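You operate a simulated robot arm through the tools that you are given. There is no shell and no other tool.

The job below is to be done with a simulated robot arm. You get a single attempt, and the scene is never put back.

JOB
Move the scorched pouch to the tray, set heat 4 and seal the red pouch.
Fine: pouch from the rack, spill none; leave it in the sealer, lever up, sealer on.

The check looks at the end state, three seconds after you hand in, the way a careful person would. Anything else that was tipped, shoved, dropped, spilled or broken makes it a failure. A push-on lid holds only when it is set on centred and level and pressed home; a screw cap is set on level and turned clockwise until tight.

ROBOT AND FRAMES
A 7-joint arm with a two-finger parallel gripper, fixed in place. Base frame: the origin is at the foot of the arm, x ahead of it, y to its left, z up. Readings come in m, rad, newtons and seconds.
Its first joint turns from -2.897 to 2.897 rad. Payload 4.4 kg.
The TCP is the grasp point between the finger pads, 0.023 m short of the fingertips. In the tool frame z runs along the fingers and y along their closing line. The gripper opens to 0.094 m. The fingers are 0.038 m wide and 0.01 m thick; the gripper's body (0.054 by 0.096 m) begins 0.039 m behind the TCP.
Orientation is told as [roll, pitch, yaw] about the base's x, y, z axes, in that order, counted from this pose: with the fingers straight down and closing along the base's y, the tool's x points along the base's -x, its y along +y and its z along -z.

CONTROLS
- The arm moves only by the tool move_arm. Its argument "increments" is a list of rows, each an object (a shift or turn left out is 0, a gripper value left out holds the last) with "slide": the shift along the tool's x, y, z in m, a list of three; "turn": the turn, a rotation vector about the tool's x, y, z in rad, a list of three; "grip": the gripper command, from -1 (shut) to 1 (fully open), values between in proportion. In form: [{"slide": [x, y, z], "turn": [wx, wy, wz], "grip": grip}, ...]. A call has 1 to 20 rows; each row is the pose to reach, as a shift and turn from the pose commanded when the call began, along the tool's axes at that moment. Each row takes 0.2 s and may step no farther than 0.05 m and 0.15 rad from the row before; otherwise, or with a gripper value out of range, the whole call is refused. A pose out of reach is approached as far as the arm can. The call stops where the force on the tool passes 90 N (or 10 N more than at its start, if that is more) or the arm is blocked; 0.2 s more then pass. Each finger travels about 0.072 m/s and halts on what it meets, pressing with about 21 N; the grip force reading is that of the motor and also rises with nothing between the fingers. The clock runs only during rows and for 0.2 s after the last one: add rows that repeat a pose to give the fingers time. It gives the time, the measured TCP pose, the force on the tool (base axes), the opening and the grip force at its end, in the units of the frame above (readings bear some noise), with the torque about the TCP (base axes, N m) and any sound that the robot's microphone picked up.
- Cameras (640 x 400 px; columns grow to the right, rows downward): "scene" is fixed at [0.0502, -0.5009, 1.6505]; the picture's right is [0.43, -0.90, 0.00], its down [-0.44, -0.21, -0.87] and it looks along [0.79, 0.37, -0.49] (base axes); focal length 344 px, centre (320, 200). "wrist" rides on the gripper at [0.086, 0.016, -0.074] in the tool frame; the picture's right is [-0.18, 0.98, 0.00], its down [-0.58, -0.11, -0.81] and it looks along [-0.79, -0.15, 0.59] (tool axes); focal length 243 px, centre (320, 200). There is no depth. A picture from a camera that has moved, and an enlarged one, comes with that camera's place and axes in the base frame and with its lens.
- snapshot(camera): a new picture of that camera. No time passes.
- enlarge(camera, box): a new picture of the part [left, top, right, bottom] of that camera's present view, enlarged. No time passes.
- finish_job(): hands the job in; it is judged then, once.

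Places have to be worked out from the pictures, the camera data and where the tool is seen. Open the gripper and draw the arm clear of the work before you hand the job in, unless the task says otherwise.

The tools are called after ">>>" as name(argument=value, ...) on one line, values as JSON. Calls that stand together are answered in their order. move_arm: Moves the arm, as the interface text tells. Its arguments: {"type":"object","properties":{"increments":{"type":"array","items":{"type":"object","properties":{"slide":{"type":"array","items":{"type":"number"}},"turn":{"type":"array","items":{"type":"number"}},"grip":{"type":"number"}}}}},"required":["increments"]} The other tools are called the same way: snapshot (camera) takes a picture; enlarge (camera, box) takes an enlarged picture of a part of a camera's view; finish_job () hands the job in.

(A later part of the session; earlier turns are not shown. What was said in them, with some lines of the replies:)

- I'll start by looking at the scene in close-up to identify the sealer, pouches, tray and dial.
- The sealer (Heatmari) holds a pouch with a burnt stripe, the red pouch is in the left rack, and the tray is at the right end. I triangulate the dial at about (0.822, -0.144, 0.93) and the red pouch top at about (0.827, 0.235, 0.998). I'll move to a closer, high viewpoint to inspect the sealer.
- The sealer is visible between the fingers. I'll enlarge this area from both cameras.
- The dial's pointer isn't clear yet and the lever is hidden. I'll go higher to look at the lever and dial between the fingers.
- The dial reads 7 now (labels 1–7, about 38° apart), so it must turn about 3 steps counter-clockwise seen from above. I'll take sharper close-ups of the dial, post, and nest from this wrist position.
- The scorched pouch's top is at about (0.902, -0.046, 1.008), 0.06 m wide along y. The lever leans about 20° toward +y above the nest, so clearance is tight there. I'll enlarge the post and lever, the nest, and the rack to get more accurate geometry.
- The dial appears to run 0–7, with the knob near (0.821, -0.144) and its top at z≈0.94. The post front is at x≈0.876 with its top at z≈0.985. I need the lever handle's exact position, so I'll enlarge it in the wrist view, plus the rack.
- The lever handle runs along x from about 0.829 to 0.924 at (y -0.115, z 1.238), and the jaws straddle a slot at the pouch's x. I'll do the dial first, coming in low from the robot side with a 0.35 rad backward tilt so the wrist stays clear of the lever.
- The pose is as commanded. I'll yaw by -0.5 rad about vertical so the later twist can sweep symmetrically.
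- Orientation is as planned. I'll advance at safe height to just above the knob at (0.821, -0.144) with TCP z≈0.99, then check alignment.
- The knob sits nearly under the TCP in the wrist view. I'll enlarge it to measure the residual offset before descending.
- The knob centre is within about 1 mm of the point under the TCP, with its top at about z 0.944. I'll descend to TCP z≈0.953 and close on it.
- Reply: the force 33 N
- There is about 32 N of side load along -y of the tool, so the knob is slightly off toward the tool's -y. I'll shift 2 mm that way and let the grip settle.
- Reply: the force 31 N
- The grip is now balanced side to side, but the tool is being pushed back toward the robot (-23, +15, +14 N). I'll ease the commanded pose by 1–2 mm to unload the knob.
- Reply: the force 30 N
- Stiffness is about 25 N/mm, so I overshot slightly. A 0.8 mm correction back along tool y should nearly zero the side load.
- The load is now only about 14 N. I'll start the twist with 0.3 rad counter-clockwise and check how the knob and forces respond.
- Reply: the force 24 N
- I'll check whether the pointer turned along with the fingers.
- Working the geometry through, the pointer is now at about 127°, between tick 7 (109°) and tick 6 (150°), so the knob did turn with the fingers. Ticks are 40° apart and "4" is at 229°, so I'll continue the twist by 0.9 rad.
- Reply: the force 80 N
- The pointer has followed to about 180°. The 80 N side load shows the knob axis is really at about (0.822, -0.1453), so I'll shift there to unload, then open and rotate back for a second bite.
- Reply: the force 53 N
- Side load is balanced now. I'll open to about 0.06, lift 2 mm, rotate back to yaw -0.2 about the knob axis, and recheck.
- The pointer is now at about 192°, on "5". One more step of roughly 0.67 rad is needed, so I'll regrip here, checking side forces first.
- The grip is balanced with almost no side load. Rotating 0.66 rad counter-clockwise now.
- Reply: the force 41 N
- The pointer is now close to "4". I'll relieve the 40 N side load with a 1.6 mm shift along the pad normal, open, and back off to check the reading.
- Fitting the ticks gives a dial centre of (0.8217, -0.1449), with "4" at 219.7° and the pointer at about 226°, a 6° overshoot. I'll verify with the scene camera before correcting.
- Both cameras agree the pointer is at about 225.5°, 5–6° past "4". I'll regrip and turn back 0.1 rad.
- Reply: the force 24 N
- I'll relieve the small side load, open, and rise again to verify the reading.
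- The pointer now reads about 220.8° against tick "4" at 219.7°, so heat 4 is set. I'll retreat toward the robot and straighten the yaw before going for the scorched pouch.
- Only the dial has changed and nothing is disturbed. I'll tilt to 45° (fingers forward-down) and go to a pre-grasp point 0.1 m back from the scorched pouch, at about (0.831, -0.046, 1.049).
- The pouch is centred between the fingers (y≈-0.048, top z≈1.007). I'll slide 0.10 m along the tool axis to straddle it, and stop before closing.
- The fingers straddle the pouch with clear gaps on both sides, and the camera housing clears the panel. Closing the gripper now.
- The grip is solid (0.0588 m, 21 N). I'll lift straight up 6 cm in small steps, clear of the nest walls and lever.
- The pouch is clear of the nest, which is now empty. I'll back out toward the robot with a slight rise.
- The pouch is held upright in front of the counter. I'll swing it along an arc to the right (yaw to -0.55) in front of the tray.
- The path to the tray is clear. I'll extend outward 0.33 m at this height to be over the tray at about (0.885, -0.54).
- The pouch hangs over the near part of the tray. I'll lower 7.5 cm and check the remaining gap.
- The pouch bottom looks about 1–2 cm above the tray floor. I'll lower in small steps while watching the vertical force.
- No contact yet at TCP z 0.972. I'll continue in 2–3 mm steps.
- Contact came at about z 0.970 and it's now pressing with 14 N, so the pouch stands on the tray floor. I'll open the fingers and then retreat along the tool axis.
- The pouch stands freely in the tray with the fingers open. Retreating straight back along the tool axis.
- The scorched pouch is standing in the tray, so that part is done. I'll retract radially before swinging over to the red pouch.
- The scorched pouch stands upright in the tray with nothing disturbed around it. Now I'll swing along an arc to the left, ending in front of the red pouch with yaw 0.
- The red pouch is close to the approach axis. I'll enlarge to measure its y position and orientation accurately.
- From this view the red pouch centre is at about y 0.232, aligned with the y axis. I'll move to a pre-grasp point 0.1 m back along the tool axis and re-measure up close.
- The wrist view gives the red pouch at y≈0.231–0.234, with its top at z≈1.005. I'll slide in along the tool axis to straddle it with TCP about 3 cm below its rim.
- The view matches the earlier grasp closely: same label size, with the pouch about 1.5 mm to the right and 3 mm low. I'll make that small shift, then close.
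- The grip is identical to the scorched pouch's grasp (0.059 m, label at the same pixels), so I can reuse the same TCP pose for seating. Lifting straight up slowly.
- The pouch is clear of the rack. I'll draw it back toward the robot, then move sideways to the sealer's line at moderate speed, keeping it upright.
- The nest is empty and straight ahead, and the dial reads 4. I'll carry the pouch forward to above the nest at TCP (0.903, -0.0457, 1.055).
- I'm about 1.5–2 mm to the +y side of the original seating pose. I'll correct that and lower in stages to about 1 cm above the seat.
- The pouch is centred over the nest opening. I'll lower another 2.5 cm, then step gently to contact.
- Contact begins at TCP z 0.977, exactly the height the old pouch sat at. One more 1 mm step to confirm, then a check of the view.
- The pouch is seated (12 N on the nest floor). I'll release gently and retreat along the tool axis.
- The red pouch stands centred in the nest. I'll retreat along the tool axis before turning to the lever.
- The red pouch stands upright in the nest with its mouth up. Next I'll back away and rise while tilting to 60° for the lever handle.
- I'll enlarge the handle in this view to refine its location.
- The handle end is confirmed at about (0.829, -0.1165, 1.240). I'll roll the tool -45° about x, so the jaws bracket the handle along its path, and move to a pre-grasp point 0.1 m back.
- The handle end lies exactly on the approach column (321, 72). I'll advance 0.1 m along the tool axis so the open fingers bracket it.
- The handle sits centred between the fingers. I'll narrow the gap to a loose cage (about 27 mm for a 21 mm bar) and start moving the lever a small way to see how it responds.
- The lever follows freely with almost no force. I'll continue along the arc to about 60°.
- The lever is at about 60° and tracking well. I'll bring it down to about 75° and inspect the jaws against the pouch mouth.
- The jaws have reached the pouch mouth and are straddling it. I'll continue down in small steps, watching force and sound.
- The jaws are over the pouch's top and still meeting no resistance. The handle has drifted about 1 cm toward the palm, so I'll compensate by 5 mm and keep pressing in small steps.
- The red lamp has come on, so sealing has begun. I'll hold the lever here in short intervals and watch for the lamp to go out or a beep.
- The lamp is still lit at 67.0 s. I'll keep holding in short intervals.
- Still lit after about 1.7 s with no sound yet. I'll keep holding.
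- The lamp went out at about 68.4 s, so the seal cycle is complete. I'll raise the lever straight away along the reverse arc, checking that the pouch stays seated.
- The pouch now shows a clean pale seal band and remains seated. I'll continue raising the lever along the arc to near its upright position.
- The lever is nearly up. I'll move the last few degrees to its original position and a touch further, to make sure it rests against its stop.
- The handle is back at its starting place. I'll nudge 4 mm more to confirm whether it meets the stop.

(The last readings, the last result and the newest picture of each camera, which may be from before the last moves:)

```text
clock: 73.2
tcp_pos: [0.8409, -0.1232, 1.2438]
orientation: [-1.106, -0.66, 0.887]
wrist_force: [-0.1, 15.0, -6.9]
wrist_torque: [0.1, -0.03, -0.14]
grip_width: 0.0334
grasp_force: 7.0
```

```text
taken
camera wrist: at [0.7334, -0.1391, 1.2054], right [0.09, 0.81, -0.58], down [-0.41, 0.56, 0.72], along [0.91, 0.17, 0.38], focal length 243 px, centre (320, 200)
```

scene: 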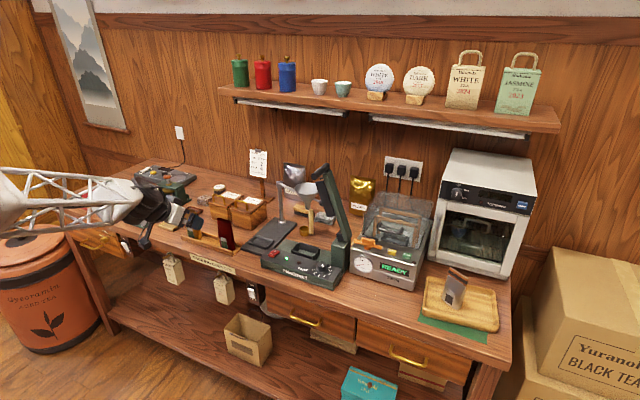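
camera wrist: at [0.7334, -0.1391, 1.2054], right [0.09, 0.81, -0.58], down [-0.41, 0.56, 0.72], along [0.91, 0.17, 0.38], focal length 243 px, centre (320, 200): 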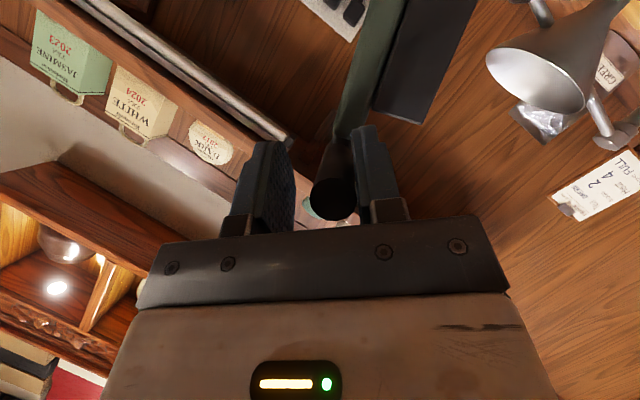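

The lever is against its upright stop (15 N reaction). I'll ease off, open the cage, and withdraw along the tool axis.

>>> move_arm(increments=[{"slide": [-0.0007, 0.002, -0.0004], "grip": -0.43}, {"slide": [-0.0014, 0.004, -0.0008], "grip": -0.2}, {"slide": [-0.0014, 0.004, -0.0008], "grip": 0.2}, {"slide": [-0.0014, 0.004, -0.0008], "grip": 0.2}])

>>> snapshot(camera="wrist")

```text
clock: 74.2
tcp_pos: [0.8401, -0.1194, 1.2425]
orientation: [-1.107, -0.659, 0.886]
wrist_force: [0.3, 0.1, 0.4]
wrist_torque: [0.01, 0.02, -0.01]
grip_width: 0.0563
grasp_force: 0.1
```

```text
taken
camera wrist: at [0.7333, -0.1354, 1.2045], right [0.09, 0.81, -0.58], down [-0.41, 0.56, 0.72], along [0.91, 0.17, 0.38], focal length 243 px, centre (320, 200)
```

wrist: 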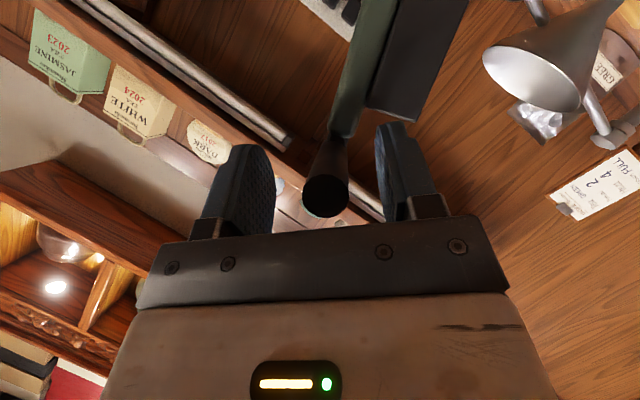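

The fingers are free of the handle on both sides. Withdrawing straight back along the tool axis.

>>> move_arm(increments=[{"slide": [0, 0, -0.03], "grip": 0.2}, {"slide": [0, 0, -0.07]}, {"slide": [0, 0, -0.115]}, {"slide": [0, 0, -0.16]}, {"slide": [0, 0, -0.2]}])

>>> snapshot(camera="scene")

>>> enlarge(camera="scene", box=[250, 150, 370, 290])

```text
clock: 75.4
tcp_pos: [0.6668, -0.0495, 1.3128]
orientation: [-1.106, -0.659, 0.887]
wrist_force: [1.0, -0.2, -0.3]
wrist_torque: [-0.01, -0.03, -0.03]
grip_width: 0.0566
grasp_force: 0.1
```

```text
taken
```

scene: 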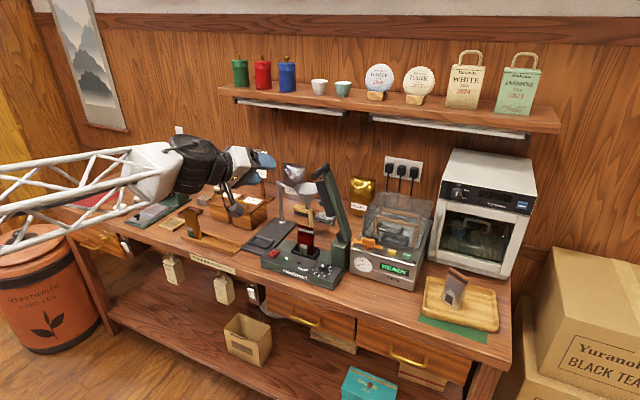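

```text
2.86 times, centred on (310, 220) of scene
camera zoom: at [0.0502, -0.5009, 1.6505], right [0.43, -0.9, 0.0], down [-0.44, -0.21, -0.87], along [0.79, 0.37, -0.49], focal length 982 px, centre (349, 143)
```

zoom: 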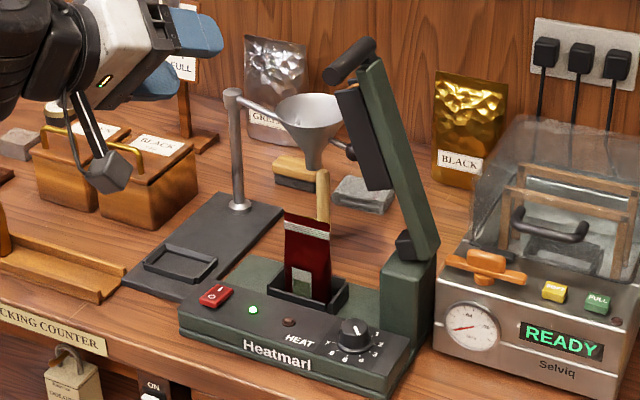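

The lever is up, the green LED is on, and the red pouch sits in the nest. I'll inspect the seal band, dial, and the scorched pouch in close-up.

>>> enlarge(camera="scene", box=[285, 215, 325, 260])

>>> enlarge(camera="scene", box=[322, 255, 352, 280])

>>> enlarge(camera="scene", box=[410, 250, 510, 340])

>>> enlarge(camera="scene", box=[170, 180, 300, 280])

```text
8.89 times, centred on (305, 238) of scene
camera zoom: at [0.0502, -0.5009, 1.6505], right [0.43, -0.9, 0.0], down [-0.44, -0.21, -0.87], along [0.79, 0.37, -0.49], focal length 3054 px, centre (453, -133)
```

zoom: 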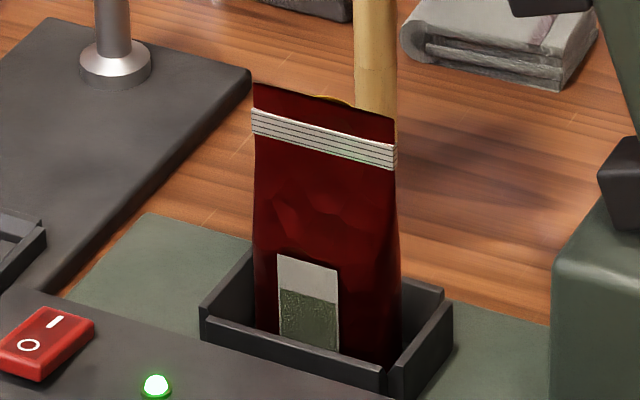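

```text
16.00 times, centred on (337, 268) of scene
camera zoom: at [0.0502, -0.5009, 1.6505], right [0.43, -0.9, 0.0], down [-0.44, -0.21, -0.87], along [0.79, 0.37, -0.49], focal length 5496 px, centre (48, -880)
```

zoom: 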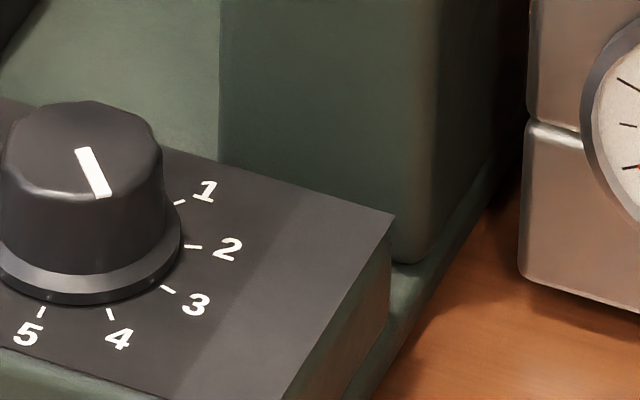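

```text
4.44 times, centred on (460, 295) of scene
camera zoom: at [0.0502, -0.5009, 1.6505], right [0.43, -0.9, 0.0], down [-0.44, -0.21, -0.87], along [0.79, 0.37, -0.49], focal length 1527 px, centre (-302, -222)
```

zoom: 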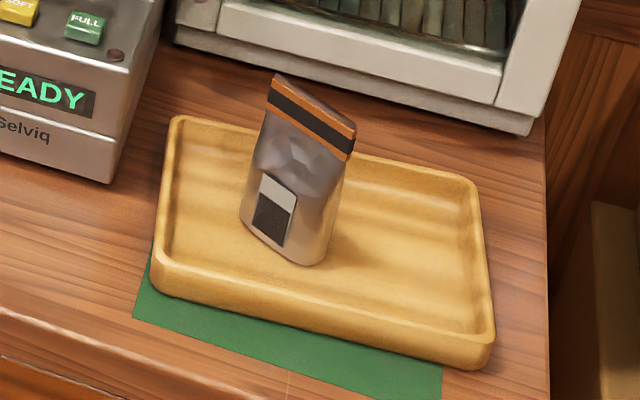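

```text
4.00 times, centred on (235, 230) of scene
camera zoom: at [0.0502, -0.5009, 1.6505], right [0.43, -0.9, 0.0], down [-0.44, -0.21, -0.87], along [0.79, 0.37, -0.49], focal length 1374 px, centre (660, 80)
```

zoom: 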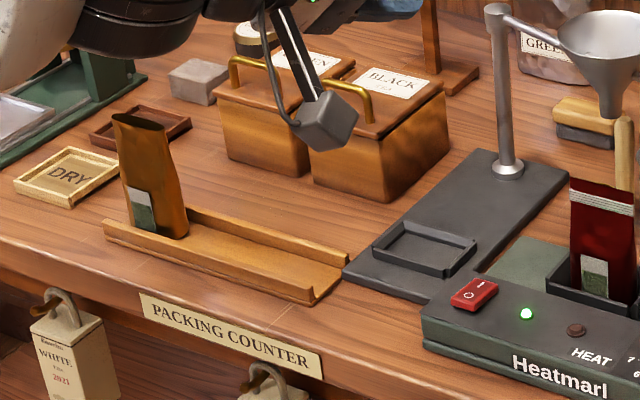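

Everything checks out: even seal band, dial on 4, green LED on, lever up, scorched pouch standing in the tray, rack and neighbours undisturbed. I'll open the gripper fully and draw the arm further clear.

>>> move_arm(increments=[{"slide": [0, 0, -0.03], "grip": 1}, {"slide": [0, 0, -0.065], "grip": 1}, {"slide": [0, 0, -0.1], "grip": 1}, {"slide": [0, 0, -0.13], "grip": 1}])

>>> snapshot(camera="scene")

>>> snapshot(camera="wrist")

```text
clock: 76.4
tcp_pos: [0.5541, -0.0033, 1.3604]
orientation: [-1.106, -0.659, 0.887]
wrist_force: [-0.6, -0.5, 0.5]
wrist_torque: [0.01, -0.01, 0.01]
grip_width: 0.094
grasp_force: 0.1
```

```text
taken
```

scene: 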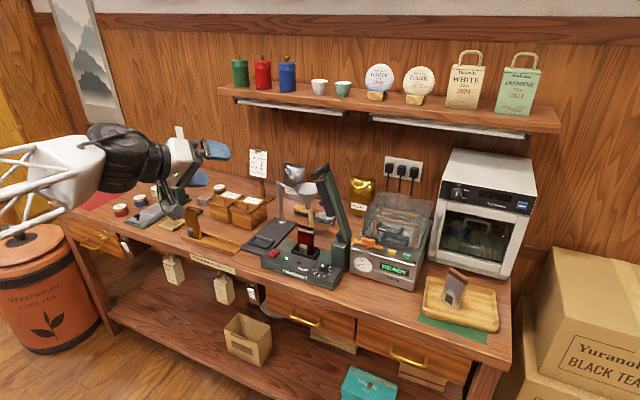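

```text
taken
camera wrist: at [0.4459, -0.0189, 1.3216], right [0.09, 0.81, -0.58], down [-0.41, 0.56, 0.72], along [0.91, 0.17, 0.38], focal length 243 px, centre (320, 200)
```

wrist: 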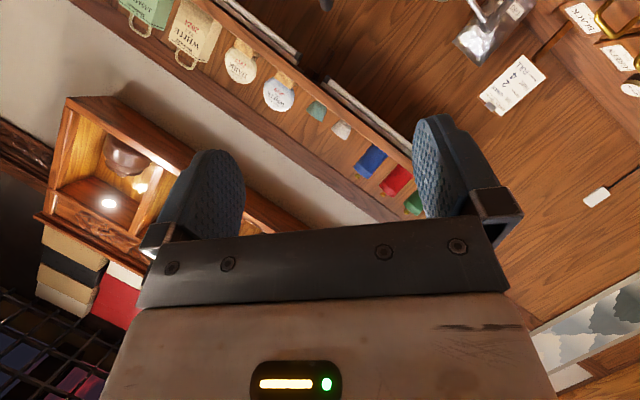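

The arm is clear with the gripper open. The scorched pouch is in the tray, and the red pouch is sealed at heat 4 and still in the sealer, with the lever up and the sealer on. Handing the job in.

>>> finish_job()

```text
The job is handed in.
```

The job is finished and handed in; I haven't seen the result of the check. In my last pictures before handing in:

- **Scorched pouch:** it was standing upright in the wooden tray at the right end of the counter.
- **Heat:** the dial was turned from 7 to 4, and the pointer sat within about 1–2° of the 4 mark.
- **Red pouch:** I took it from the rack, kept it upright throughout and saw no spill. It was sealed with the lever held down until the red lamp went out, about 2.3 seconds. It showed an even, pale seal band.
- **Sealer:** the red pouch was left in its holder, the lever was up against its stop, and the green power light was on.

Turning the dial put up to about 80 N of side load on the knob at one point. The later pictures showed no sign that the sealer had moved. Nothing else looked tipped or out of place, and the arm was clear with the gripper open.
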